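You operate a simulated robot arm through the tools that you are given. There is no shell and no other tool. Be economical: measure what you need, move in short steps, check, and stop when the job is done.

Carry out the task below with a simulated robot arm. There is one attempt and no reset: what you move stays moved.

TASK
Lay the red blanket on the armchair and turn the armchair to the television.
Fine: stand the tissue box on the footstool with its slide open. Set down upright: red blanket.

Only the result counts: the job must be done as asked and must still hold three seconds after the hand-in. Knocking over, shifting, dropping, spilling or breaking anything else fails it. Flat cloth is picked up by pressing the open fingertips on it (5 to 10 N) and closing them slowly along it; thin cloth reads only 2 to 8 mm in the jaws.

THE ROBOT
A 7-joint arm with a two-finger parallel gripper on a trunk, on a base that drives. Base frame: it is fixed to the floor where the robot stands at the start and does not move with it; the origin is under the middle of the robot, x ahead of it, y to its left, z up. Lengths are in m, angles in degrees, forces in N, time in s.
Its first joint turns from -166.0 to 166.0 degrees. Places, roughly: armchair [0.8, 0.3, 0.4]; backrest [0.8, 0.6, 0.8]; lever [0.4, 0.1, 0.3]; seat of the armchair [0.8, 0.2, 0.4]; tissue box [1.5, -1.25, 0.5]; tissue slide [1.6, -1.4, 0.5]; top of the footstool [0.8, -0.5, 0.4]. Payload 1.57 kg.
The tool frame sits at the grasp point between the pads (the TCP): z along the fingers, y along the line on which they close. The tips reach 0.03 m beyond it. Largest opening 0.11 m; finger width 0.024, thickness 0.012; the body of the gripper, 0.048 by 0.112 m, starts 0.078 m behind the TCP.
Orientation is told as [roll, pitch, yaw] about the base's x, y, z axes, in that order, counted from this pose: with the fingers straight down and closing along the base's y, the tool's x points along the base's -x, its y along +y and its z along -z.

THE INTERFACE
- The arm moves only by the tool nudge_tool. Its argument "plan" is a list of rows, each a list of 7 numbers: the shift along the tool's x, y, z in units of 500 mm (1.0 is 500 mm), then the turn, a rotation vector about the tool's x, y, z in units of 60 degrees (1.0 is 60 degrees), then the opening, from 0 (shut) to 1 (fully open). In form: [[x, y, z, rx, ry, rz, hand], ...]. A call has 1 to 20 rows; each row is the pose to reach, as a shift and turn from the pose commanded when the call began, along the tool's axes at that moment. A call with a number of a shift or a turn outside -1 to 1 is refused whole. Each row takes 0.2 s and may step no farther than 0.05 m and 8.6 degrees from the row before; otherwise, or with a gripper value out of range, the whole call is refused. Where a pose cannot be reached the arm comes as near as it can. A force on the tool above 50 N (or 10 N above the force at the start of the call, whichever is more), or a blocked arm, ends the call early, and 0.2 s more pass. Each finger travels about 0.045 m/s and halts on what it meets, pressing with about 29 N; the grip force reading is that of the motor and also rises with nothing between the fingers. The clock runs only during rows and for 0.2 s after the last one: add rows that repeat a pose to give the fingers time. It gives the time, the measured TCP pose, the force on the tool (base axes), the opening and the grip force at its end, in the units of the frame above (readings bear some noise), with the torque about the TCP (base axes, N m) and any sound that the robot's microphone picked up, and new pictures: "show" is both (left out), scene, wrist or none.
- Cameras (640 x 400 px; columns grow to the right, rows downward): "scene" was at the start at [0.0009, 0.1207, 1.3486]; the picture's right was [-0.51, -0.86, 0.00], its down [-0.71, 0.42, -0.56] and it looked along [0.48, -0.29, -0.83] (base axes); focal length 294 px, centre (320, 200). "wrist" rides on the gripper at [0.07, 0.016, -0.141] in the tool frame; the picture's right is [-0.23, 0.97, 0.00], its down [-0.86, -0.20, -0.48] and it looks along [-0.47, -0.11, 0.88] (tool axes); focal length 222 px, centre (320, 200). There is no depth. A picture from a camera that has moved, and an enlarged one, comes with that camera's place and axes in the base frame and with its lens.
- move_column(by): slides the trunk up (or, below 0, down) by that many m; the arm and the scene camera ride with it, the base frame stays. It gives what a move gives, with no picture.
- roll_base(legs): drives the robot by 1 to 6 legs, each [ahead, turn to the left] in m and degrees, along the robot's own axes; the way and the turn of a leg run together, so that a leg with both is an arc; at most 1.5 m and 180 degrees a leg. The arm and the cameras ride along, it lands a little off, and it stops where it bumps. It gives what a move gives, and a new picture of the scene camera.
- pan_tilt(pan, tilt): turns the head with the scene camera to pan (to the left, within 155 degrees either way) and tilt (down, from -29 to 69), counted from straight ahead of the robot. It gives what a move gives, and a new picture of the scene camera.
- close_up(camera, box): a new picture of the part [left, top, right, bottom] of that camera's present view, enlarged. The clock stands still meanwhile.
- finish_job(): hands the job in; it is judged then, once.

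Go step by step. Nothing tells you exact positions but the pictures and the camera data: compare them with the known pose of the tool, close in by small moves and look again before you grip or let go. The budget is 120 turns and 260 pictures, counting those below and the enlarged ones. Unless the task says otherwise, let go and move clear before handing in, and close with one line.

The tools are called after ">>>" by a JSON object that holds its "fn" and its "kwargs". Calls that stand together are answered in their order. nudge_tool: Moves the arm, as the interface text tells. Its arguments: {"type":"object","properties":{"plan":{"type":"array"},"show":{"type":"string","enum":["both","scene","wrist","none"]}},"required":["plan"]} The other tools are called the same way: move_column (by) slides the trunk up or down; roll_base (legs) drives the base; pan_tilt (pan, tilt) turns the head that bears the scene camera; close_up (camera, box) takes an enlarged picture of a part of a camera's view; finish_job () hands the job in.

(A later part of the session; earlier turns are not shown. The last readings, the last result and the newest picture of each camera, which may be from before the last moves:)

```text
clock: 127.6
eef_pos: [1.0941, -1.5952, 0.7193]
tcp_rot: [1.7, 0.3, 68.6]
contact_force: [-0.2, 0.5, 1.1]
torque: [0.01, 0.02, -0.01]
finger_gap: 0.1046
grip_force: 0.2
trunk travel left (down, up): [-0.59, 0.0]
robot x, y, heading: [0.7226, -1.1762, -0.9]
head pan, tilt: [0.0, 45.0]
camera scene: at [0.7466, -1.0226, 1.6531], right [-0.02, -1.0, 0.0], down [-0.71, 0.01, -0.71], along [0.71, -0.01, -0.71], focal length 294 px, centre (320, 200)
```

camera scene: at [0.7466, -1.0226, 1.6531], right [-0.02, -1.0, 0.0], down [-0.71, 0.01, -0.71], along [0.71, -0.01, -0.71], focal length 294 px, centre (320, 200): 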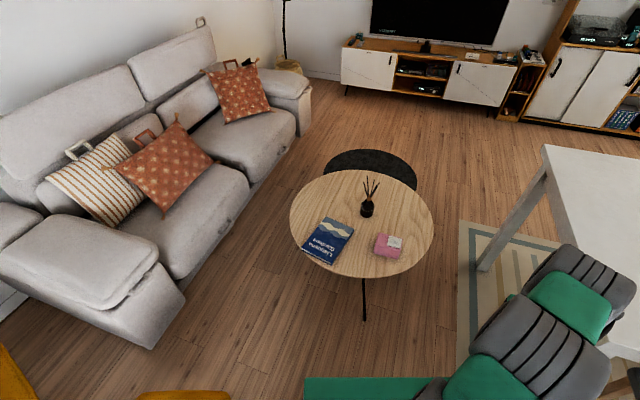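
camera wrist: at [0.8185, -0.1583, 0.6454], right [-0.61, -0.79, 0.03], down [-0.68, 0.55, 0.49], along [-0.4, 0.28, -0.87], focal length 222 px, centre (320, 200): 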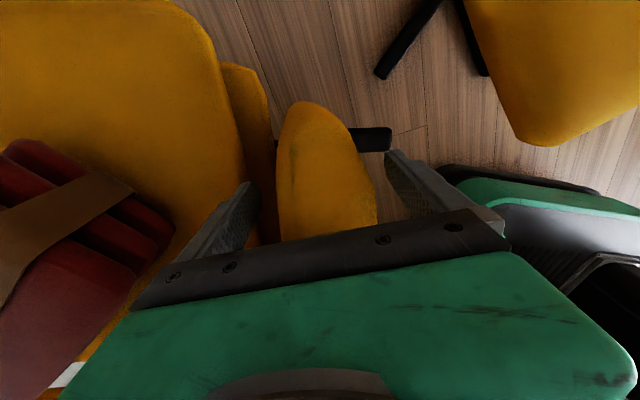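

>>> {"fn": "close_up", "kwargs": {"camera": "scene", "box": [340, 190, 440, 280]}}

```text
4.44 times, centred on (390, 235) of scene
camera zoom: at [0.7466, -1.0226, 1.6531], right [-0.02, -1.0, 0.0], down [-0.71, 0.01, -0.71], along [0.71, -0.01, -0.71], focal length 1308 px, centre (9, 44)
```

zoom: 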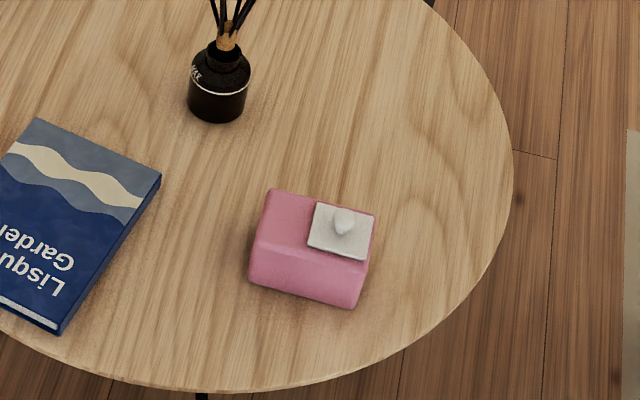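

The box is about 0.11 × 0.066 m, centre ≈ [1.58, -1.36], long side at 72°; the slide plate with knob covers its -y half. I drive 0.2 m closer and bring the tool over it.

>>> {"fn": "roll_base", "kwargs": {"legs": [[0.2, 0]]}}

>>> {"fn": "nudge_tool", "kwargs": {"plan": [[-0.08, 0.0, 0, 0, 0, -0.05, 0.95], [-0.16, 0.0, 0, 0, 0, -0.05, 0.95], [-0.24, -0.04, 0, 0, 0, -0.05, 0.95], [-0.32, -0.08, 0, 0, 0, -0.05, 0.95], [-0.4, -0.12, 0, 0, 0, -0.05, 0.95]], "show": "both"}}

```text
clock: 129.2
eef_pos: [1.2938, -1.5991, 0.7207]
tcp_rot: [2.0, 0.3, 68.6]
contact_force: [-0.1, -0.6, 0.0]
torque: [-0.01, 0.01, -0.01]
finger_gap: 0.1045
grip_force: 0.1
trunk travel left (down, up): [-0.59, 0.0]
robot x, y, heading: [0.9258, -1.1817, -0.8]
head pan, tilt: [0.0, 45.0]
camera scene: at [0.9473, -1.0261, 1.6531], right [-0.02, -1.0, 0.0], down [-0.71, 0.01, -0.71], along [0.71, -0.01, -0.71], focal length 294 px, centre (320, 200)
```

scene: 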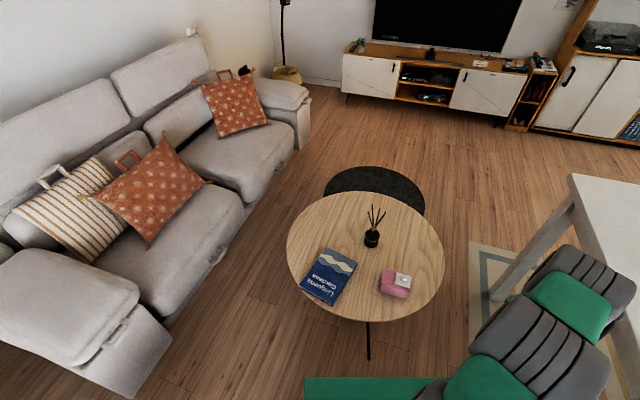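

```text
clock: 130.4
eef_pos: [1.4239, -1.4338, 0.7162]
tcp_rot: [1.9, 0.2, 71.6]
contact_force: [1.2, 1.0, -0.2]
torque: [0.01, 0.04, 0.02]
finger_gap: 0.1045
grip_force: 0.0
trunk travel left (down, up): [-0.59, 0.0]
robot x, y, heading: [0.9262, -1.1839, -1.1]
head pan, tilt: [0.0, 45.0]
camera scene: at [0.947, -1.0256, 1.6531], right [-0.02, -1.0, 0.0], down [-0.71, 0.01, -0.71], along [0.71, -0.01, -0.71], focal length 294 px, centre (320, 200)
camera wrist: at [1.3906, -1.4969, 0.86], right [-0.85, 0.52, 0.03], down [0.47, 0.75, 0.47], along [0.22, 0.41, -0.88], focal length 222 px, centre (320, 200)
```

scene: 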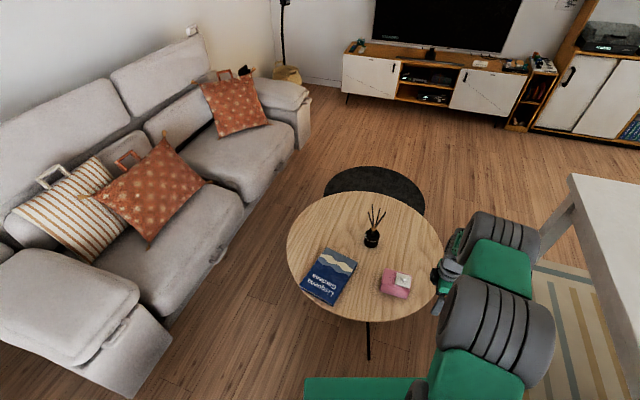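
wrist: 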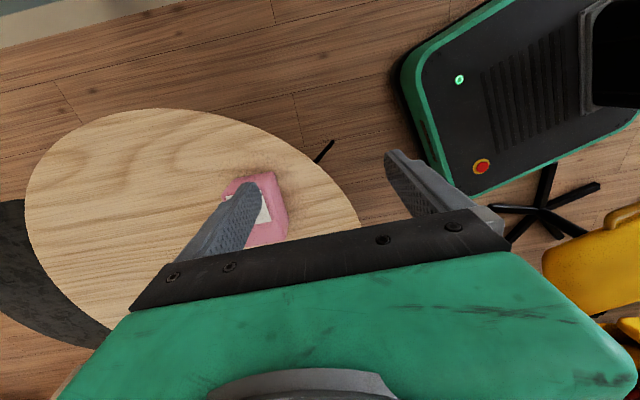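

>>> {"fn": "nudge_tool", "kwargs": {"plan": [[-0.06, -0.06, 0, 0.005, 0.015, 0, 1], [-0.12, -0.12, 0, 0.01, 0.03, 0, 1], [-0.18, -0.18, 0, 0.01, 0.03, 0, 1], [-0.233, -0.23, 0, 0.01, 0.03, 0, 1]], "show": "wrist"}}

>>> {"fn": "close_up", "kwargs": {"camera": "scene", "box": [340, 220, 480, 330]}}

```text
clock: 131.4
eef_pos: [1.5679, -1.3605, 0.7138]
tcp_rot: [1.2, 2.0, 71.6]
contact_force: [-0.6, 0.0, 0.1]
torque: [0.0, 0.0, -0.01]
finger_gap: 0.1097
grip_force: 0.1
trunk travel left (down, up): [-0.59, 0.0]
robot x, y, heading: [0.9214, -1.1829, -1.1]
head pan, tilt: [0.0, 45.0]
camera wrist: at [1.5359, -1.4173, 0.8587], right [-0.85, 0.52, 0.01], down [0.47, 0.76, 0.44], along [0.22, 0.38, -0.9], focal length 222 px, centre (320, 200)
```

wrist: 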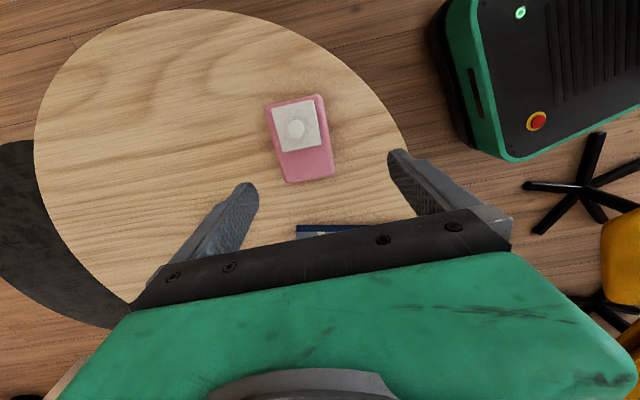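

```text
3.64 times, centred on (410, 275) of scene
camera zoom: at [0.9471, -1.0257, 1.6531], right [-0.02, -1.0, 0.0], down [-0.71, 0.01, -0.71], along [0.71, -0.01, -0.71], focal length 1070 px, centre (-7, -73)
```

zoom: 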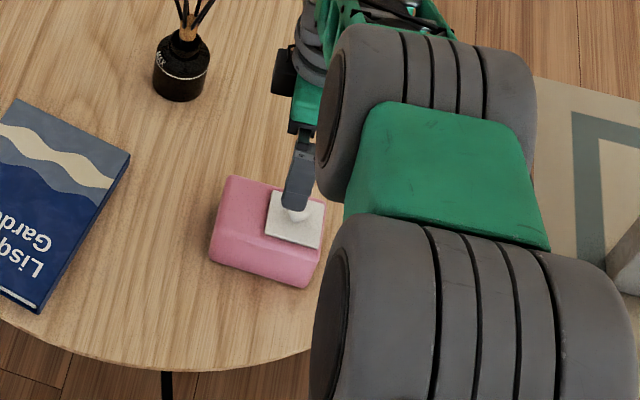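

>>> {"fn": "close_up", "kwargs": {"camera": "wrist", "box": [240, 70, 360, 200]}}

```text
3.08 times, centred on (300, 135) of wrist
camera zoom: at [1.5359, -1.4173, 0.8587], right [-0.85, 0.52, 0.01], down [0.47, 0.76, 0.44], along [0.22, 0.38, -0.9], focal length 684 px, centre (382, 400)
```

zoom: 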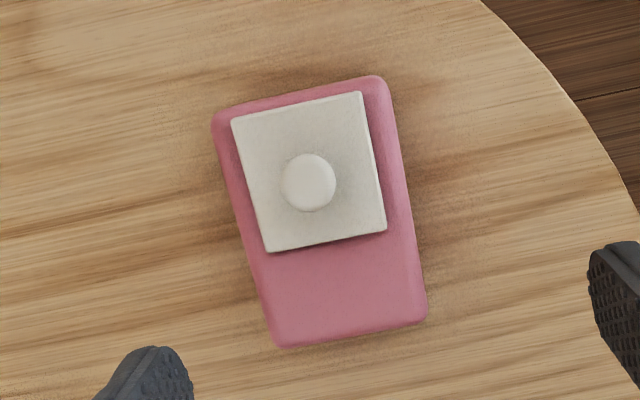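

The box top is ≈0.49 and the knob ≈0.52; the plate has free room toward the +y end. I align yaw, level the tool and lower for another look.

>>> {"fn": "nudge_tool", "kwargs": {"plan": [[-0.003, -0.033, 0, 0.01, -0.016, 0.026, 1], [-0.006, -0.066, 0, 0.02, -0.033, 0.052, 1]], "show": "none"}}

>>> {"fn": "move_column", "kwargs": {"by": -0.1}}

>>> {"fn": "nudge_tool", "kwargs": {"plan": [[0, 0, 0, 0, 0, 0, 1]], "show": "wrist"}}

>>> {"fn": "close_up", "kwargs": {"camera": "scene", "box": [340, 190, 480, 330]}}

```text
clock: 132.0
eef_pos: [1.6, -1.369, 0.7124]
tcp_rot: [0.0, 0.1, 68.4]
contact_force: [-0.3, -0.9, 0.5]
torque: [0.02, 0.01, -0.01]
finger_gap: 0.1099
grip_force: 0.0
trunk travel left (down, up): [-0.59, 0.0]
robot x, y, heading: [0.9208, -1.1843, -0.9]
head pan, tilt: [0.0, 45.0]
```

```text
clock: 133.3
eef_pos: [1.6, -1.3686, 0.6106]
tcp_rot: [0.0, 0.1, 68.4]
contact_force: [0.4, 0.1, 0.1]
torque: [0.0, 0.02, 0.02]
finger_gap: 0.1099
grip_force: 0.1
trunk travel left (down, up): [-0.49, 0.1]
robot x, y, heading: [0.9261, -1.1805, -0.8]
head pan, tilt: [0.0, 45.0]
```

```text
clock: 133.7
eef_pos: [1.6004, -1.3682, 0.6129]
tcp_rot: [0.0, 0.1, 68.5]
contact_force: [-0.1, -0.8, -0.4]
torque: [-0.03, 0.0, -0.03]
finger_gap: 0.1097
grip_force: 0.0
trunk travel left (down, up): [-0.49, 0.1]
robot x, y, heading: [0.9255, -1.182, -1.0]
head pan, tilt: [0.0, 45.0]
camera wrist: at [1.5598, -1.4272, 0.7543], right [-0.82, 0.57, 0.0], down [0.5, 0.72, 0.48], along [0.27, 0.39, -0.88], focal length 222 px, centre (320, 200)
```

wrist: 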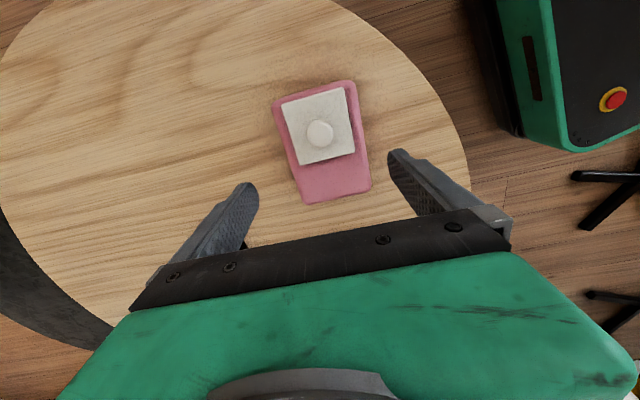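

```text
2.86 times, centred on (410, 260) of scene
camera zoom: at [0.9468, -1.0259, 1.5531], right [-0.02, -1.0, 0.0], down [-0.71, 0.01, -0.71], along [0.71, -0.01, -0.71], focal length 841 px, centre (63, 29)
```

zoom: 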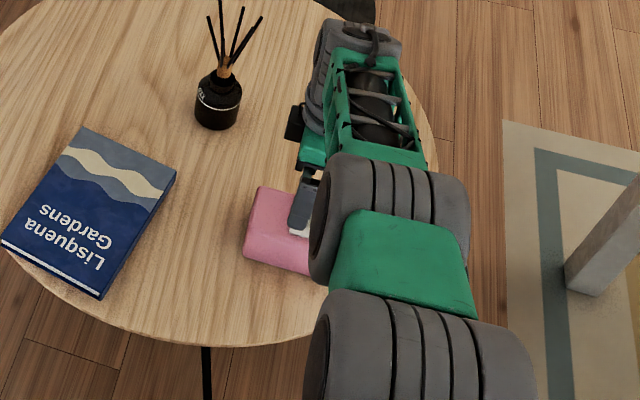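

>>> {"fn": "nudge_tool", "kwargs": {"plan": [[-0.008, 0.01, 0.09, 0, 0, 0, 1], [-0.008, 0.01, 0.15, 0, 0, 0, 1], [-0.008, 0.01, 0.18, 0, 0, 0, 1]], "show": "wrist"}}

```text
clock: 134.5
eef_pos: [1.5846, -1.3594, 0.5539]
tcp_rot: [-0.9, -0.1, 68.4]
contact_force: [-0.3, 0.3, 35.4]
torque: [-0.73, -1.79, -0.05]
finger_gap: 0.1099
grip_force: 0.1
out of reach, approached as far as the arm can: row 1, 2, 3
trunk travel left (down, up): [-0.49, 0.1]
robot x, y, heading: [0.9238, -1.1836, -1.0]
head pan, tilt: [0.0, 45.0]
camera wrist: at [1.5417, -1.4175, 0.6959], right [-0.82, 0.57, -0.02], down [0.49, 0.73, 0.48], along [0.28, 0.39, -0.88], focal length 222 px, centre (320, 200)
```

wrist: 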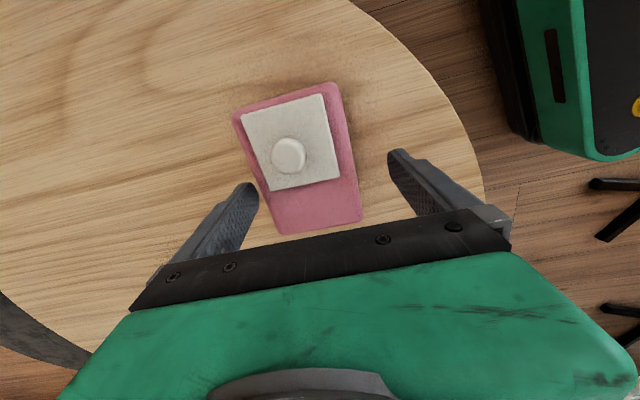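

A finger touched the box's edge because the arm ran out of reach. I lift, drive 6 cm closer and recentre.

>>> {"fn": "nudge_tool", "kwargs": {"plan": [[-0.008, 0.01, -0.05, 0, 0, 0, 1], [-0.008, 0.01, -0.1, 0, 0, 0, 1], [-0.008, 0.01, -0.18, 0, 0, 0, 1]], "show": "none"}}

>>> {"fn": "roll_base", "kwargs": {"legs": [[0.07, 0]]}}

>>> {"fn": "nudge_tool", "kwargs": {"plan": [[0, 0, 0, 0, 0, 0, 1]], "show": "wrist"}}

```text
clock: 135.3
eef_pos: [1.5739, -1.3529, 0.6348]
tcp_rot: [0.1, 0.1, 68.5]
contact_force: [-0.5, 1.2, 0.3]
torque: [0.02, -0.01, -0.03]
finger_gap: 0.1101
grip_force: 0.1
trunk travel left (down, up): [-0.49, 0.1]
robot x, y, heading: [0.9248, -1.1801, -1.0]
head pan, tilt: [0.0, 45.0]
```

```text
clock: 136.3
eef_pos: [1.6463, -1.3509, 0.6365]
tcp_rot: [0.1, 0.1, 68.6]
contact_force: [0.4, 0.9, -0.8]
torque: [0.04, -0.01, -0.01]
finger_gap: 0.1101
grip_force: 0.0
trunk travel left (down, up): [-0.49, 0.1]
robot x, y, heading: [0.9942, -1.1812, -1.0]
head pan, tilt: [0.0, 45.0]
camera scene: at [1.0176, -1.0271, 1.5531], right [-0.02, -1.0, 0.0], down [-0.71, 0.01, -0.71], along [0.71, -0.01, -0.71], focal length 294 px, centre (320, 200)
```

scene: 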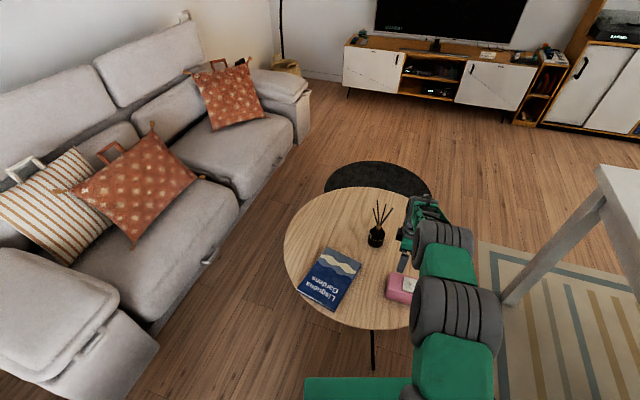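

```text
clock: 136.8
eef_pos: [1.6458, -1.354, 0.6361]
tcp_rot: [0.1, 0.2, 68.5]
contact_force: [-0.5, 0.0, 0.2]
torque: [0.01, 0.02, -0.01]
finger_gap: 0.1099
grip_force: 0.1
trunk travel left (down, up): [-0.49, 0.1]
robot x, y, heading: [0.9929, -1.1851, -1.1]
head pan, tilt: [0.0, 45.0]
camera wrist: at [1.6062, -1.4114, 0.779], right [-0.82, 0.57, 0.0], down [0.5, 0.72, 0.48], along [0.27, 0.39, -0.88], focal length 222 px, centre (320, 200)
```

wrist: 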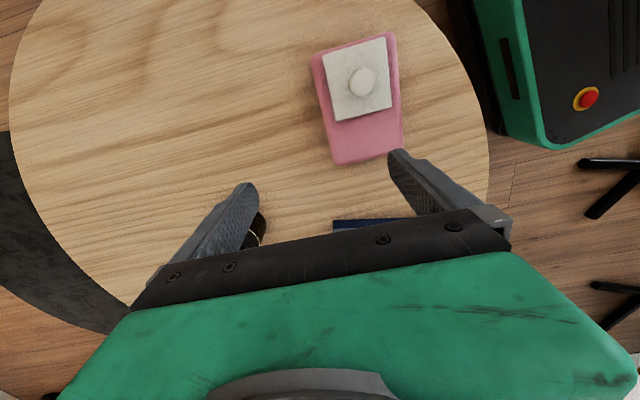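

>>> {"fn": "nudge_tool", "kwargs": {"plan": [[0.033, 0.05, 0, 0, 0, 0, 1], [0.067, 0.098, 0, 0, 0, 0, 1]], "show": "none"}}

>>> {"fn": "move_column", "kwargs": {"by": -0.07}}

>>> {"fn": "nudge_tool", "kwargs": {"plan": [[0, 0, 0, 0, 0, 0, 1]], "show": "wrist"}}

```text
clock: 137.3
eef_pos: [1.5873, -1.3654, 0.6371]
tcp_rot: [0.0, 0.1, 68.6]
contact_force: [-0.3, -0.4, 0.9]
torque: [-0.02, 0.01, 0.03]
finger_gap: 0.11
grip_force: 0.2
trunk travel left (down, up): [-0.49, 0.1]
robot x, y, heading: [0.9935, -1.1864, -0.8]
head pan, tilt: [0.0, 45.0]
```

```text
clock: 138.4
eef_pos: [1.5878, -1.3645, 0.568]
tcp_rot: [0.0, 0.2, 68.5]
contact_force: [0.0, -0.1, 0.0]
torque: [-0.02, 0.04, 0.03]
finger_gap: 0.1102
grip_force: 0.0
trunk travel left (down, up): [-0.42, 0.17]
robot x, y, heading: [0.992, -1.1816, -1.0]
head pan, tilt: [0.0, 45.0]
```

```text
clock: 138.8
eef_pos: [1.5881, -1.3649, 0.567]
tcp_rot: [0.0, 0.3, 68.5]
contact_force: [-0.1, 0.7, -0.1]
torque: [-0.05, -0.03, -0.01]
finger_gap: 0.1102
grip_force: 0.0
trunk travel left (down, up): [-0.42, 0.17]
robot x, y, heading: [0.9922, -1.1839, -1.0]
head pan, tilt: [0.0, 45.0]
camera wrist: at [1.5482, -1.4241, 0.7093], right [-0.82, 0.57, 0.0], down [0.5, 0.72, 0.48], along [0.27, 0.39, -0.88], focal length 222 px, centre (320, 200)
```

wrist: 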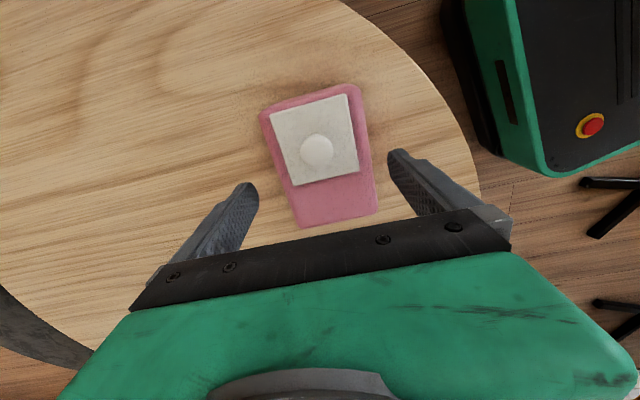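

>>> {"fn": "nudge_tool", "kwargs": {"plan": [[0, 0.02, 0, 0, 0, 0, 1]], "show": "none"}}

>>> {"fn": "move_column", "kwargs": {"by": -0.05}}

>>> {"fn": "nudge_tool", "kwargs": {"plan": [[0, 0, 0, 0, 0, 0, 1]], "show": "wrist"}}

```text
clock: 139.2
eef_pos: [1.5797, -1.3621, 0.567]
tcp_rot: [0.0, 0.1, 68.6]
contact_force: [0.3, -0.7, -0.8]
torque: [0.01, -0.04, 0.01]
finger_gap: 0.1101
grip_force: 0.0
trunk travel left (down, up): [-0.42, 0.17]
robot x, y, heading: [0.9934, -1.1824, -0.8]
head pan, tilt: [0.0, 45.0]
```

```text
clock: 140.2
eef_pos: [1.58, -1.3616, 0.5178]
tcp_rot: [0.0, 0.1, 68.5]
contact_force: [-0.7, -0.5, 0.0]
torque: [0.01, 0.01, 0.0]
finger_gap: 0.11
grip_force: 0.1
trunk travel left (down, up): [-0.37, 0.22]
robot x, y, heading: [0.9933, -1.1835, -1.0]
head pan, tilt: [0.0, 45.0]
```

```text
clock: 140.6
eef_pos: [1.579, -1.3625, 0.5179]
tcp_rot: [0.1, 0.1, 68.4]
contact_force: [0.3, 0.0, 0.2]
torque: [0.03, -0.01, 0.0]
finger_gap: 0.1099
grip_force: 0.1
trunk travel left (down, up): [-0.37, 0.22]
robot x, y, heading: [0.9914, -1.182, -0.9]
head pan, tilt: [0.0, 45.0]
camera wrist: at [1.5389, -1.4205, 0.6596], right [-0.82, 0.57, 0.0], down [0.5, 0.72, 0.48], along [0.27, 0.39, -0.88], focal length 222 px, centre (320, 200)
```

wrist: 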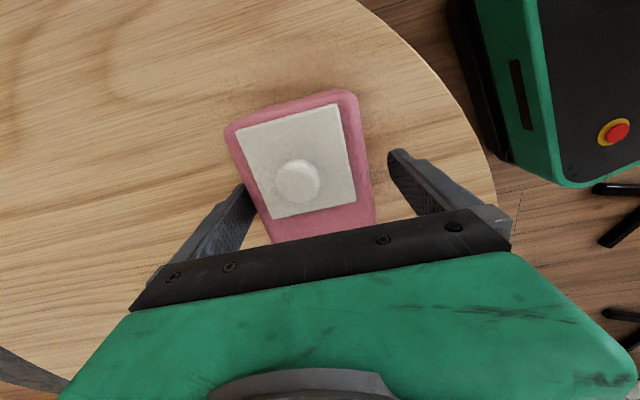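

>>> {"fn": "nudge_tool", "kwargs": {"plan": [[0, -0.016, 0, 0, 0, 0, 1]], "show": "none"}}

>>> {"fn": "move_column", "kwargs": {"by": -0.022}}

>>> {"fn": "nudge_tool", "kwargs": {"plan": [[0, 0, 0, 0, 0, 0, 0.6], [0, 0, 0, 0, 0, 0, 0.6], [0, 0, 0, 0, 0, 0, 0.6], [0, 0, 0, 0, 0, 0, 0.55], [0, 0, 0, 0, 0, 0, 0.5], [0, 0, 0, 0, 0, 0, 0.5], [0, 0, 0, 0, 0, 0, 0.5]], "show": "wrist"}}

```text
clock: 140.9
eef_pos: [1.5847, -1.3662, 0.5176]
tcp_rot: [0.0, 0.1, 68.6]
contact_force: [-0.1, 0.8, 0.0]
torque: [0.03, 0.01, 0.0]
finger_gap: 0.1097
grip_force: 0.0
trunk travel left (down, up): [-0.37, 0.22]
robot x, y, heading: [0.9942, -1.1852, -1.2]
head pan, tilt: [0.0, 45.0]
```

```text
clock: 141.6
eef_pos: [1.5857, -1.3654, 0.4957]
tcp_rot: [0.1, 0.1, 68.6]
contact_force: [0.1, -0.5, -1.0]
torque: [0.02, 0.01, 0.0]
finger_gap: 0.11
grip_force: 0.1
trunk travel left (down, up): [-0.348, 0.242]
robot x, y, heading: [0.9955, -1.1817, -1.2]
head pan, tilt: [0.0, 45.0]
```

```text
clock: 143.2
eef_pos: [1.5843, -1.3643, 0.4947]
tcp_rot: [-0.1, 0.0, 68.5]
contact_force: [-0.6, 0.3, 0.6]
torque: [0.12, 0.05, 0.06]
finger_gap: 0.0851
grip_force: 29.0
trunk travel left (down, up): [-0.348, 0.242]
robot x, y, heading: [0.9918, -1.1826, -0.7]
head pan, tilt: [0.0, 45.0]
camera wrist: at [1.5461, -1.4233, 0.6379], right [-0.82, 0.57, 0.0], down [0.5, 0.72, 0.48], along [0.27, 0.39, -0.88], focal length 222 px, centre (320, 200)
```

wrist: 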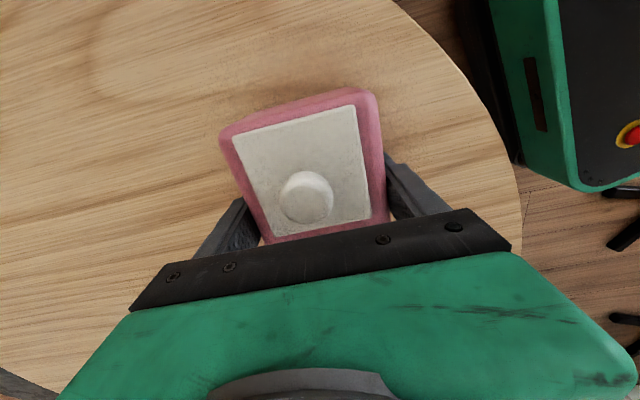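

Box held (0.085 m wide). I lift it well clear of the diffuser, back off and turn toward the footstool.

>>> {"fn": "move_column", "kwargs": {"by": 0.03}}

>>> {"fn": "move_column", "kwargs": {"by": 0.21}}

>>> {"fn": "nudge_tool", "kwargs": {"plan": [[0, 0, 0, 0, 0, 0, 0.5]], "show": "both"}}

```text
clock: 144.0
eef_pos: [1.5866, -1.3638, 0.5256]
tcp_rot: [0.0, 0.2, 68.4]
contact_force: [-0.1, 0.3, -2.5]
torque: [-0.01, 0.02, 0.01]
finger_gap: 0.0852
grip_force: 29.4
trunk travel left (down, up): [-0.378, 0.212]
robot x, y, heading: [0.9943, -1.1845, -0.8]
head pan, tilt: [0.0, 45.0]
```

```text
clock: 146.2
eef_pos: [1.5867, -1.3651, 0.7347]
tcp_rot: [-0.1, 0.0, 68.4]
contact_force: [-0.7, -0.4, -3.6]
torque: [0.0, -0.01, 0.0]
finger_gap: 0.085
grip_force: 29.2
trunk travel left (down, up): [-0.588, 0.002]
robot x, y, heading: [0.9918, -1.1829, -1.2]
head pan, tilt: [0.0, 45.0]
```

```text
clock: 146.6
eef_pos: [1.5869, -1.3647, 0.7359]
tcp_rot: [0.0, 0.1, 68.5]
contact_force: [0.9, 0.2, -3.7]
torque: [0.02, 0.01, -0.01]
finger_gap: 0.0848
grip_force: 29.2
trunk travel left (down, up): [-0.588, 0.002]
robot x, y, heading: [0.9891, -1.1836, -0.8]
head pan, tilt: [0.0, 45.0]
camera scene: at [1.0177, -1.0272, 1.6511], right [-0.02, -1.0, 0.0], down [-0.71, 0.01, -0.71], along [0.71, -0.01, -0.71], focal length 294 px, centre (320, 200)
camera wrist: at [1.5463, -1.4233, 0.8777], right [-0.82, 0.57, 0.0], down [0.5, 0.72, 0.48], along [0.27, 0.39, -0.88], focal length 222 px, centre (320, 200)
```

scene: 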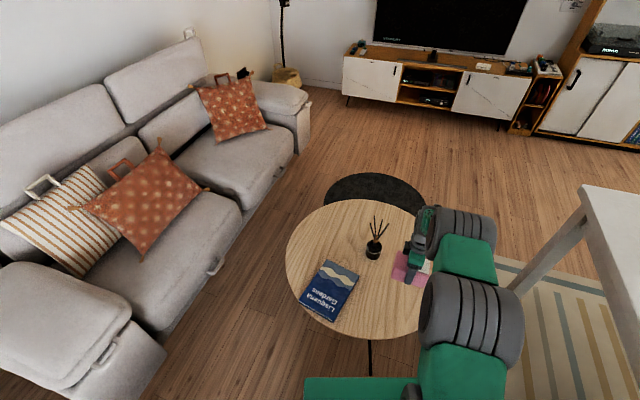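
wrist: 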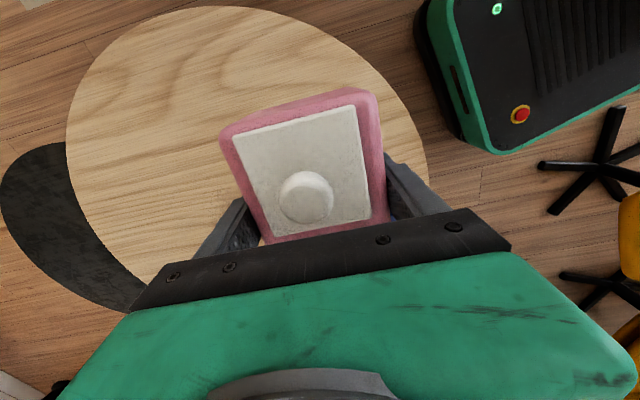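

>>> {"fn": "roll_base", "kwargs": {"legs": [[-0.1, 0], [0, 117]]}}

>>> {"fn": "nudge_tool", "kwargs": {"plan": [[0, 0, 0, 0, 0, 0, 0.5]], "show": "wrist"}}

```text
clock: 152.6
eef_pos: [0.7889, -0.5714, 0.7358]
tcp_rot: [0.0, 0.1, -174.8]
contact_force: [-0.3, 0.8, -2.7]
torque: [-0.02, 0.02, 0.01]
finger_gap: 0.0848
grip_force: 28.9
trunk travel left (down, up): [-0.588, 0.002]
robot x, y, heading: [0.8911, -1.1805, 115.6]
head pan, tilt: [0.0, 45.0]
camera scene: at [0.7447, -1.227, 1.6511], right [0.9, 0.43, 0.0], down [0.31, -0.64, -0.71], along [-0.31, 0.64, -0.71], focal length 294 px, centre (320, 200)
```

scene: 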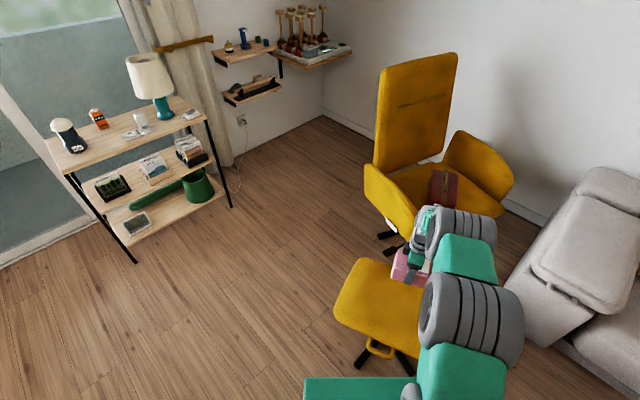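

```text
clock: 153.0
eef_pos: [0.7905, -0.571, 0.7356]
tcp_rot: [0.1, 0.1, -174.7]
contact_force: [0.4, 0.4, -2.9]
torque: [-0.03, 0.03, -0.02]
finger_gap: 0.085
grip_force: 29.1
trunk travel left (down, up): [-0.588, 0.002]
robot x, y, heading: [0.8944, -1.183, 115.6]
head pan, tilt: [0.0, 45.0]
camera wrist: at [0.8613, -0.5812, 0.8775], right [-0.14, -0.99, 0.0], down [-0.87, 0.12, 0.48], along [-0.47, 0.07, -0.88], focal length 222 px, centre (320, 200)
```

wrist: 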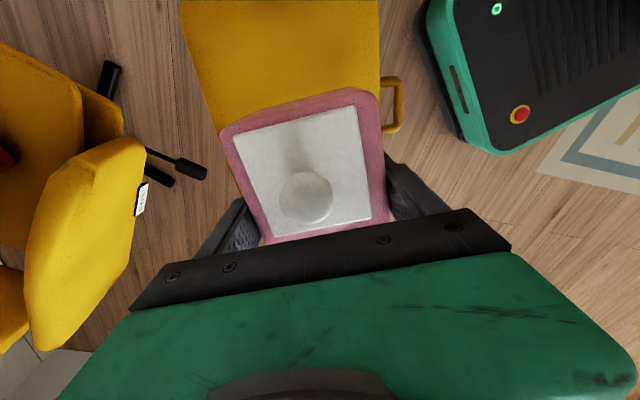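

>>> {"fn": "nudge_tool", "kwargs": {"plan": [[-0.015, -0.05, 0, 0, 0, 0, 0.5], [-0.031, -0.103, 0, 0, 0, 0, 0.5]], "show": "none"}}

>>> {"fn": "move_column", "kwargs": {"by": -0.22}}

>>> {"fn": "nudge_tool", "kwargs": {"plan": [[-0.0, 0, 0, 0, 0, 0, 0.5]], "show": "both"}}

>>> {"fn": "close_up", "kwargs": {"camera": "scene", "box": [320, 180, 480, 380]}}

```text
clock: 153.6
eef_pos: [0.7705, -0.522, 0.734]
tcp_rot: [0.1, 0.1, -175.0]
contact_force: [0.0, -0.4, -3.4]
torque: [-0.01, 0.0, 0.05]
finger_gap: 0.085
grip_force: 28.9
trunk travel left (down, up): [-0.588, 0.002]
robot x, y, heading: [0.8914, -1.1821, 115.5]
head pan, tilt: [0.0, 45.0]
```

```text
clock: 156.0
eef_pos: [0.7711, -0.5211, 0.515]
tcp_rot: [0.0, 0.1, -174.8]
contact_force: [-0.4, 0.1, -2.6]
torque: [0.04, -0.02, -0.01]
finger_gap: 0.0848
grip_force: 29.0
trunk travel left (down, up): [-0.368, 0.222]
robot x, y, heading: [0.8921, -1.1827, 115.9]
head pan, tilt: [0.0, 45.0]
```

```text
clock: 156.4
eef_pos: [0.7688, -0.5205, 0.5146]
tcp_rot: [0.0, 0.1, -174.8]
contact_force: [-0.1, -0.6, -3.2]
torque: [0.01, -0.02, -0.02]
finger_gap: 0.0849
grip_force: 29.2
trunk travel left (down, up): [-0.368, 0.222]
robot x, y, heading: [0.8937, -1.1833, 115.6]
head pan, tilt: [0.0, 45.0]
camera scene: at [0.7448, -1.227, 1.4311], right [0.9, 0.43, 0.0], down [0.31, -0.64, -0.71], along [-0.31, 0.64, -0.71], focal length 294 px, centre (320, 200)
camera wrist: at [0.8415, -0.5305, 0.657], right [-0.14, -0.99, 0.0], down [-0.87, 0.12, 0.48], along [-0.47, 0.07, -0.88], focal length 222 px, centre (320, 200)
```

scene: 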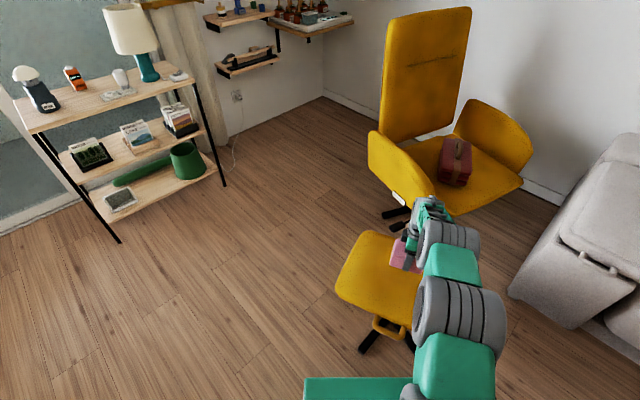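
wrist: 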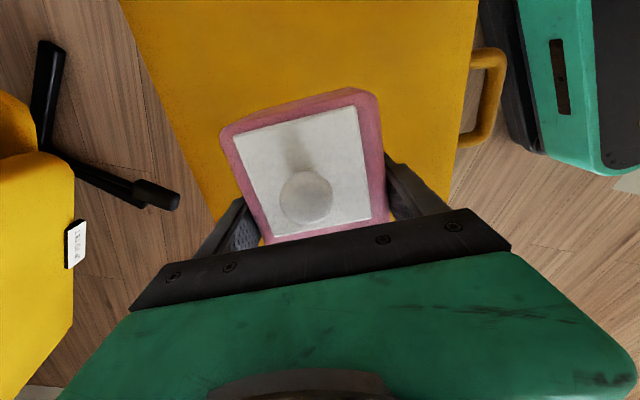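

```text
2.00 times, centred on (400, 280) of scene
camera zoom: at [0.7448, -1.227, 1.4311], right [0.9, 0.43, 0.0], down [0.31, -0.64, -0.71], along [-0.31, 0.64, -0.71], focal length 589 px, centre (160, 40)
```

zoom: 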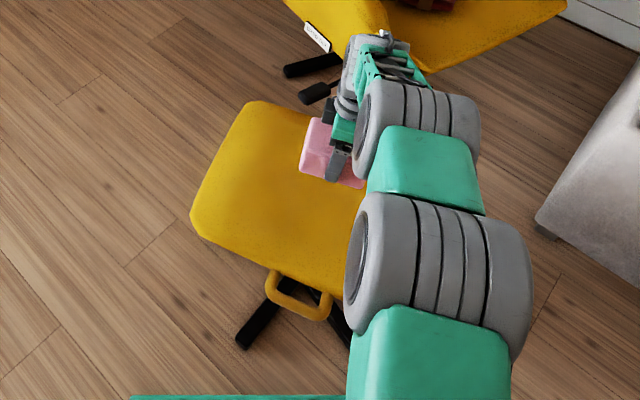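

The footstool top is more likely at z ≈ 0.35 (two views agree), so more lowering is needed; I descend in steps watching the force.

>>> {"fn": "move_column", "kwargs": {"by": -0.04}}

>>> {"fn": "move_column", "kwargs": {"by": -0.02}}

>>> {"fn": "nudge_tool", "kwargs": {"plan": [[-0.0, 0, 0, 0, 0, 0, 0.5]], "show": "scene"}}

>>> {"fn": "close_up", "kwargs": {"camera": "scene", "box": [320, 180, 480, 380]}}

```text
clock: 157.2
eef_pos: [0.7707, -0.5209, 0.4749]
tcp_rot: [-0.1, 0.2, -174.8]
contact_force: [-0.7, 0.8, -3.3]
torque: [0.01, -0.01, -0.01]
finger_gap: 0.085
grip_force: 29.0
trunk travel left (down, up): [-0.328, 0.262]
robot x, y, heading: [0.8927, -1.1807, 115.7]
head pan, tilt: [0.0, 45.0]
```

```text
clock: 157.9
eef_pos: [0.77, -0.5204, 0.455]
tcp_rot: [-0.1, 0.2, -174.9]
contact_force: [-0.3, 0.5, -2.8]
torque: [0.0, 0.0, 0.02]
finger_gap: 0.085
grip_force: 29.0
trunk travel left (down, up): [-0.308, 0.282]
robot x, y, heading: [0.891, -1.185, 115.7]
head pan, tilt: [0.0, 45.0]
```

```text
clock: 158.3
eef_pos: [0.7701, -0.5214, 0.4547]
tcp_rot: [-0.1, 0.1, -174.9]
contact_force: [0.5, 0.5, -3.8]
torque: [0.02, 0.02, -0.03]
finger_gap: 0.0848
grip_force: 29.1
trunk travel left (down, up): [-0.308, 0.282]
robot x, y, heading: [0.8951, -1.1784, 116.1]
head pan, tilt: [0.0, 45.0]
camera scene: at [0.7448, -1.227, 1.3711], right [0.9, 0.43, 0.0], down [0.31, -0.64, -0.71], along [-0.31, 0.64, -0.71], focal length 294 px, centre (320, 200)
```

scene: 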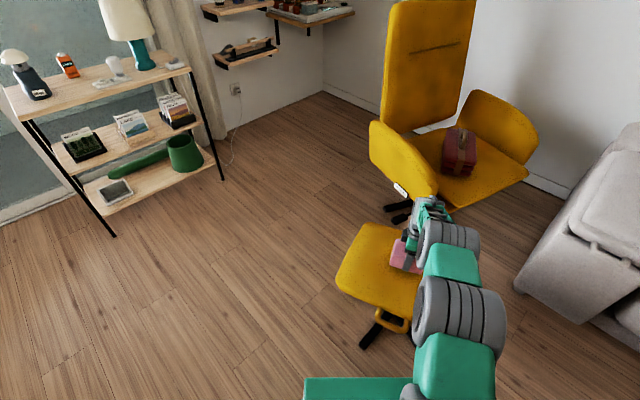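

```text
2.00 times, centred on (400, 280) of scene
camera zoom: at [0.7448, -1.227, 1.3711], right [0.9, 0.43, 0.0], down [0.31, -0.64, -0.71], along [-0.31, 0.64, -0.71], focal length 589 px, centre (160, 40)
```

zoom: 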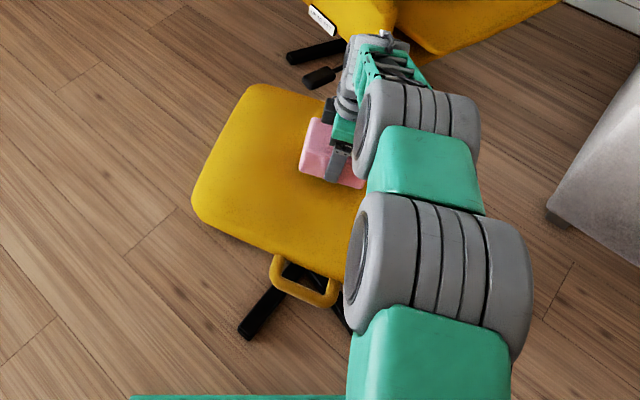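

>>> {"fn": "move_column", "kwargs": {"by": -0.012}}

>>> {"fn": "move_column", "kwargs": {"by": -0.01}}

>>> {"fn": "move_column", "kwargs": {"by": -0.008}}

```text
clock: 158.9
eef_pos: [0.7705, -0.5203, 0.4444]
tcp_rot: [-0.2, 0.1, -174.7]
contact_force: [1.2, -5.2, 15.5]
torque: [-0.97, -0.23, 0.13]
finger_gap: 0.0848
grip_force: 29.2
trunk travel left (down, up): [-0.296, 0.294]
robot x, y, heading: [0.896, -1.1804, 115.9]
head pan, tilt: [0.0, 45.0]
```

```text
clock: 159.4
eef_pos: [0.7699, -0.5192, 0.4393]
tcp_rot: [-0.5, 0.1, -174.8]
contact_force: [2.1, -10.8, 46.7]
torque: [-1.02, -0.12, -0.06]
finger_gap: 0.0851
grip_force: 29.1
trunk travel left (down, up): [-0.286, 0.304]
robot x, y, heading: [0.894, -1.1821, 115.7]
head pan, tilt: [0.0, 45.0]
```

```text
clock: 159.8
eef_pos: [0.7698, -0.5162, 0.4383]
tcp_rot: [-0.5, 0.1, -174.8]
contact_force: [1.4, -4.8, 18.7]
torque: [-1.03, -0.22, 0.02]
finger_gap: 0.0849
grip_force: 28.3
trunk travel left (down, up): [-0.285, 0.305]
robot x, y, heading: [0.8955, -1.1805, 115.7]
head pan, tilt: [0.0, 45.0]
stopped: the force on the tool passed its limit (the readings are from after the stop); the commanded pose is now the measured one
```

Contact. I release the box.

>>> {"fn": "nudge_tool", "kwargs": {"plan": [[0, 0, -0.004, 0, 0, 0, 0.6], [0, 0, -0.006, 0, 0, 0, 0.85], [0, 0, -0.006, 0, 0, 0, 0.95], [0, 0, -0.006, 0, 0, 0, 1], [0, 0, -0.006, 0, 0, 0, 1]], "show": "wrist"}}

>>> {"fn": "move_column", "kwargs": {"by": 0.09}}

>>> {"fn": "nudge_tool", "kwargs": {"plan": [[-0.0, 0, 0, 0, 0, 0, 1]], "show": "both"}}

```text
clock: 161.0
eef_pos: [0.7698, -0.518, 0.4378]
tcp_rot: [-0.4, 0.1, -174.8]
contact_force: [0.4, 0.3, -0.7]
torque: [0.0, 0.0, 0.0]
finger_gap: 0.1102
grip_force: 0.1
trunk travel left (down, up): [-0.285, 0.305]
robot x, y, heading: [0.8923, -1.1828, 115.5]
head pan, tilt: [0.0, 45.0]
camera wrist: at [0.8412, -0.5281, 0.5812], right [-0.14, -0.99, -0.01], down [-0.87, 0.12, 0.48], along [-0.47, 0.07, -0.88], focal length 222 px, centre (320, 200)
```

wrist: 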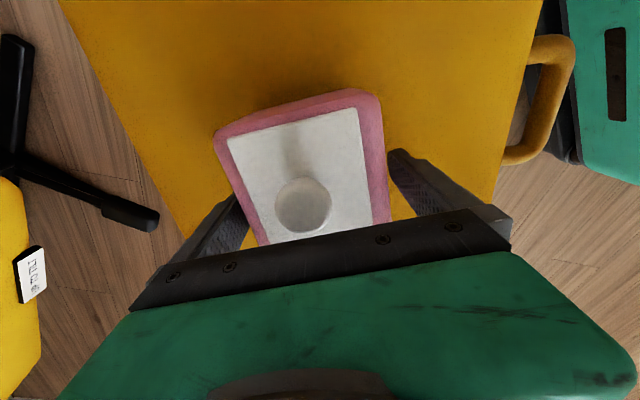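

```text
clock: 162.2
eef_pos: [0.7688, -0.518, 0.5283]
tcp_rot: [-0.2, 0.0, -174.8]
contact_force: [-0.6, -0.3, 0.9]
torque: [-0.01, 0.01, 0.03]
finger_gap: 0.11
grip_force: 0.0
trunk travel left (down, up): [-0.375, 0.215]
robot x, y, heading: [0.8964, -1.183, 115.8]
head pan, tilt: [0.0, 45.0]
```

```text
clock: 162.6
eef_pos: [0.7691, -0.5171, 0.5293]
tcp_rot: [-0.4, 0.0, -174.7]
contact_force: [-0.2, -0.1, -0.5]
torque: [0.0, -0.03, -0.01]
finger_gap: 0.1099
grip_force: 0.1
trunk travel left (down, up): [-0.375, 0.215]
robot x, y, heading: [0.8926, -1.1816, 115.7]
head pan, tilt: [0.0, 45.0]
camera scene: at [0.7449, -1.2273, 1.4381], right [0.9, 0.43, 0.0], down [0.31, -0.64, -0.71], along [-0.31, 0.64, -0.71], focal length 294 px, centre (320, 200)
camera wrist: at [0.8412, -0.5281, 0.6712], right [-0.14, -0.99, -0.01], down [-0.87, 0.12, 0.48], along [-0.47, 0.07, -0.88], focal length 222 px, centre (320, 200)
```

scene: 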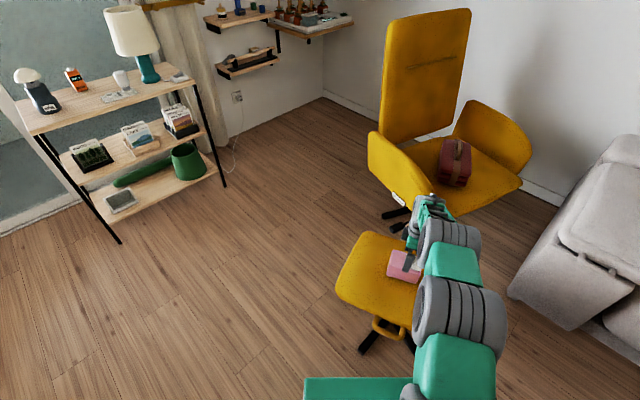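
wrist: 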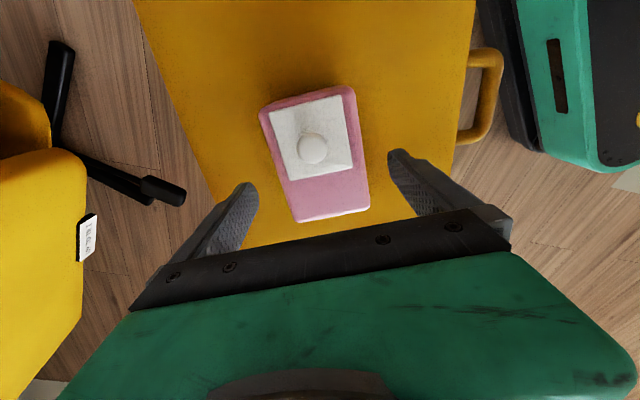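

The box stands on the footstool; the knob is at ≈ [0.796, -0.515, 0.498]. I move over the knob and close gently on it.

>>> {"fn": "nudge_tool", "kwargs": {"plan": [[0.03, 0, 0, 0, 0, 0, 0.6], [0.055, 0, 0, 0, 0, 0, 0.5], [0.055, 0, 0.015, 0, 0, 0, 0.5], [0.055, 0, 0.03, 0, 0, 0, 0.5], [0.055, 0, 0.03, 0, 0, 0, 0.5]], "show": "both"}}

>>> {"fn": "close_up", "kwargs": {"camera": "scene", "box": [360, 190, 450, 300]}}

```text
clock: 163.8
eef_pos: [0.7971, -0.5159, 0.5127]
tcp_rot: [-0.3, 0.1, -174.8]
contact_force: [0.3, -0.6, 0.5]
torque: [0.0, -0.03, 0.0]
finger_gap: 0.0552
grip_force: 0.1
trunk travel left (down, up): [-0.375, 0.215]
robot x, y, heading: [0.893, -1.1813, 115.9]
head pan, tilt: [0.0, 45.0]
camera scene: at [0.7449, -1.2273, 1.4381], right [0.9, 0.43, 0.0], down [0.31, -0.64, -0.71], along [-0.31, 0.64, -0.71], focal length 294 px, centre (320, 200)
camera wrist: at [0.8686, -0.5257, 0.6562], right [-0.14, -0.99, -0.01], down [-0.87, 0.12, 0.48], along [-0.47, 0.07, -0.88], focal length 222 px, centre (320, 200)
```

scene: 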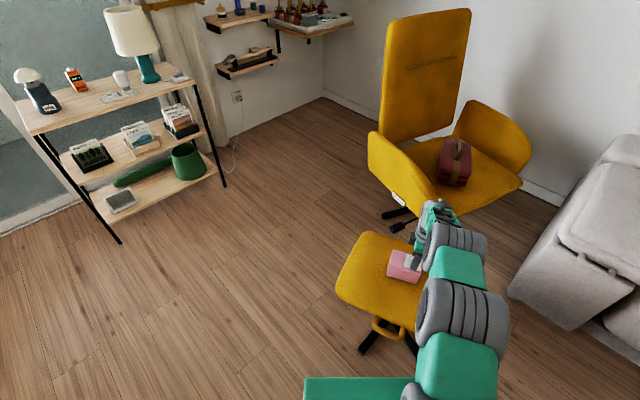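
wrist: 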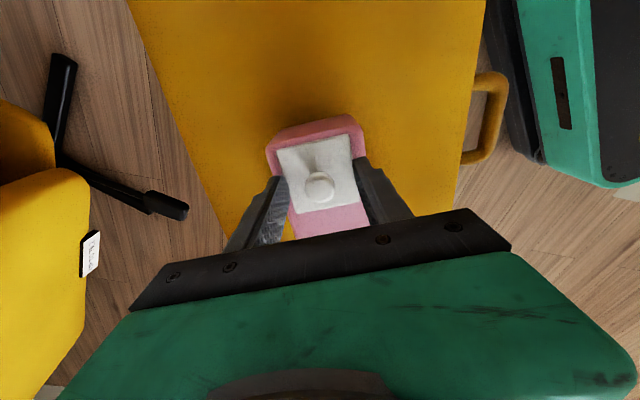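

```text
3.64 times, centred on (405, 245) of scene
camera zoom: at [0.7449, -1.2273, 1.4381], right [0.9, 0.43, 0.0], down [0.31, -0.64, -0.71], along [-0.31, 0.64, -0.71], focal length 1070 px, centre (11, 36)
```

zoom: 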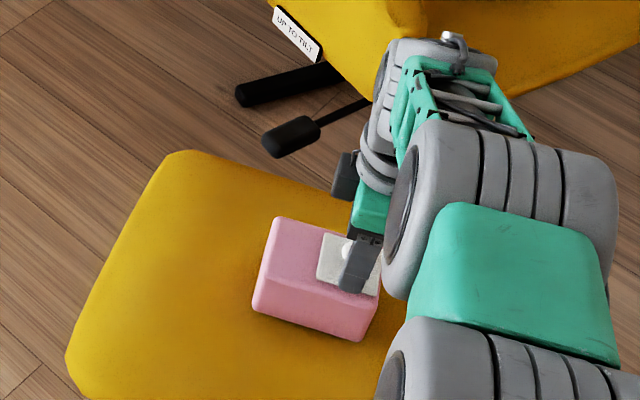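

>>> {"fn": "nudge_tool", "kwargs": {"plan": [[0, 0.002, 0.004, 0, 0, 0, 0.35], [0, 0.002, 0.004, 0, 0, 0, 0.2], [0, 0.002, 0.004, 0, 0, 0, 0.1], [0, 0.002, 0.004, 0, 0, 0, 0.1], [0, 0.002, 0.004, 0, 0, 0, 0.1], [0, 0.002, 0.004, 0, 0, 0, 0.1]], "show": "wrist"}}

>>> {"fn": "close_up", "kwargs": {"camera": "wrist", "box": [240, 90, 400, 250]}}

```text
clock: 165.2
eef_pos: [0.7976, -0.5167, 0.5115]
tcp_rot: [-0.4, 0.1, -174.8]
contact_force: [0.0, -1.0, 3.4]
torque: [-0.4, 0.01, 0.04]
finger_gap: 0.0227
grip_force: 29.2
trunk travel left (down, up): [-0.375, 0.215]
robot x, y, heading: [0.8923, -1.1825, 115.6]
head pan, tilt: [0.0, 45.0]
camera wrist: at [0.8686, -0.5271, 0.6548], right [-0.14, -0.99, -0.01], down [-0.87, 0.12, 0.48], along [-0.47, 0.07, -0.88], focal length 222 px, centre (320, 200)
```

wrist: 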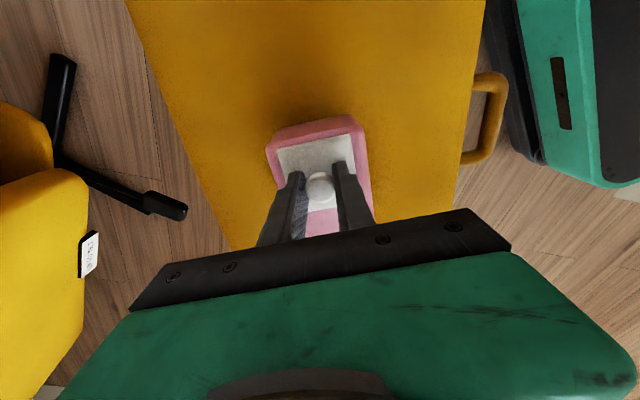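

```text
2.50 times, centred on (320, 170) of wrist
camera zoom: at [0.8686, -0.5271, 0.6548], right [-0.14, -0.99, -0.01], down [-0.87, 0.12, 0.48], along [-0.47, 0.07, -0.88], focal length 555 px, centre (320, 275)
```

zoom: 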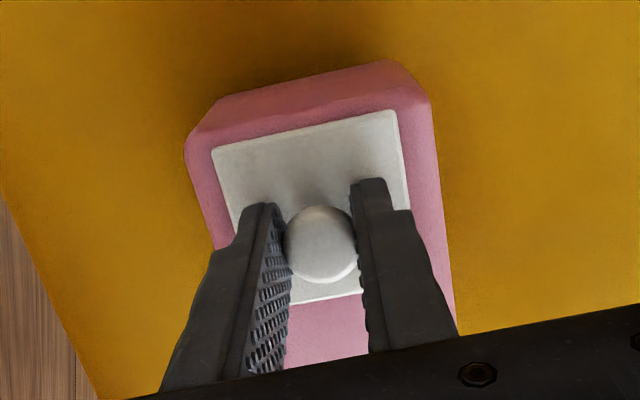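

Knob gripped (23 mm). I pull it gently 2 cm toward the free end and see whether the plate slides.

>>> {"fn": "nudge_tool", "kwargs": {"plan": [[-0.008, 0, 0, 0, 0, 0, 0.1], [-0.016, 0, 0, 0, 0, 0, 0.1], [-0.024, 0, 0, 0, 0, 0, 0.1], [-0.032, 0, 0, 0, 0, 0, 0.1], [-0.04, 0, 0, 0, 0, 0, 0.1]], "show": "wrist"}}

>>> {"fn": "close_up", "kwargs": {"camera": "wrist", "box": [240, 90, 400, 250]}}

>>> {"fn": "close_up", "kwargs": {"camera": "scene", "box": [360, 190, 450, 300]}}

```text
clock: 166.4
eef_pos: [0.777, -0.5179, 0.5115]
tcp_rot: [-0.5, 0.1, -174.7]
contact_force: [-0.2, -0.4, 6.4]
torque: [-0.4, -0.09, 0.03]
finger_gap: 0.0223
grip_force: 28.8
trunk travel left (down, up): [-0.375, 0.215]
robot x, y, heading: [0.8947, -1.1803, 115.8]
head pan, tilt: [0.0, 45.0]
camera wrist: at [0.8484, -0.5285, 0.6546], right [-0.14, -0.99, -0.01], down [-0.87, 0.12, 0.48], along [-0.47, 0.07, -0.88], focal length 222 px, centre (320, 200)
```

wrist: 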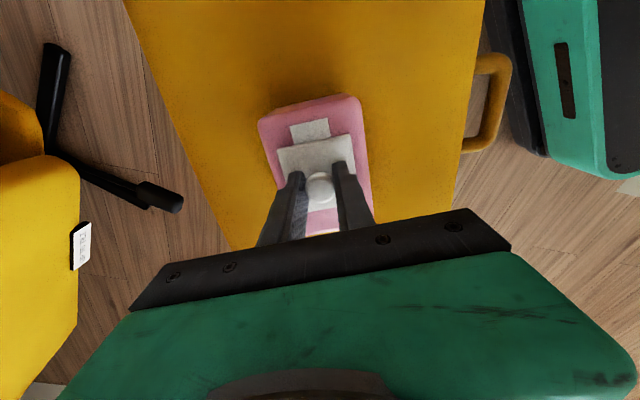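

```text
2.50 times, centred on (320, 170) of wrist
camera zoom: at [0.8484, -0.5285, 0.6546], right [-0.14, -0.99, -0.01], down [-0.87, 0.12, 0.48], along [-0.47, 0.07, -0.88], focal length 555 px, centre (320, 275)
```

zoom: 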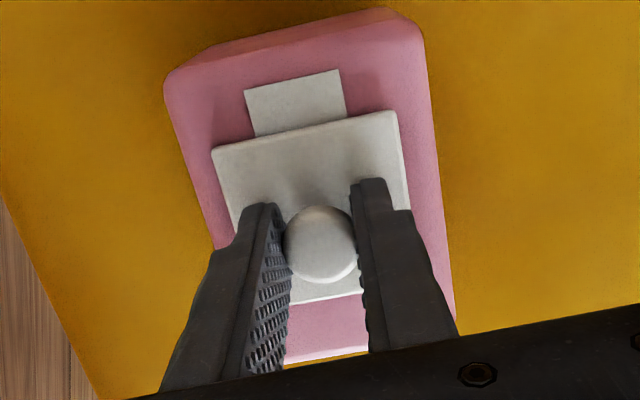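

```text
3.64 times, centred on (405, 245) of scene
camera zoom: at [0.745, -1.2278, 1.4381], right [0.9, 0.43, 0.0], down [0.31, -0.64, -0.71], along [-0.31, 0.64, -0.71], focal length 1070 px, centre (11, 36)
```

zoom: 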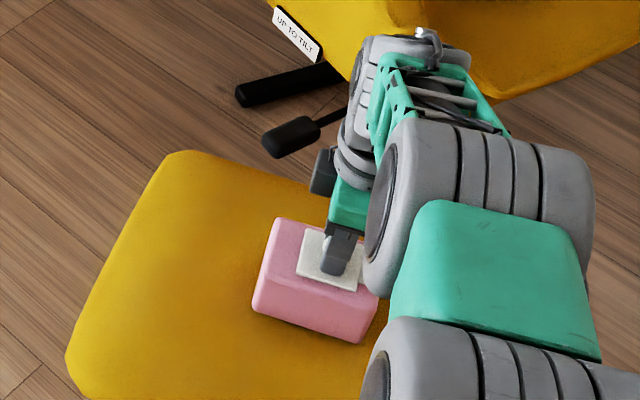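

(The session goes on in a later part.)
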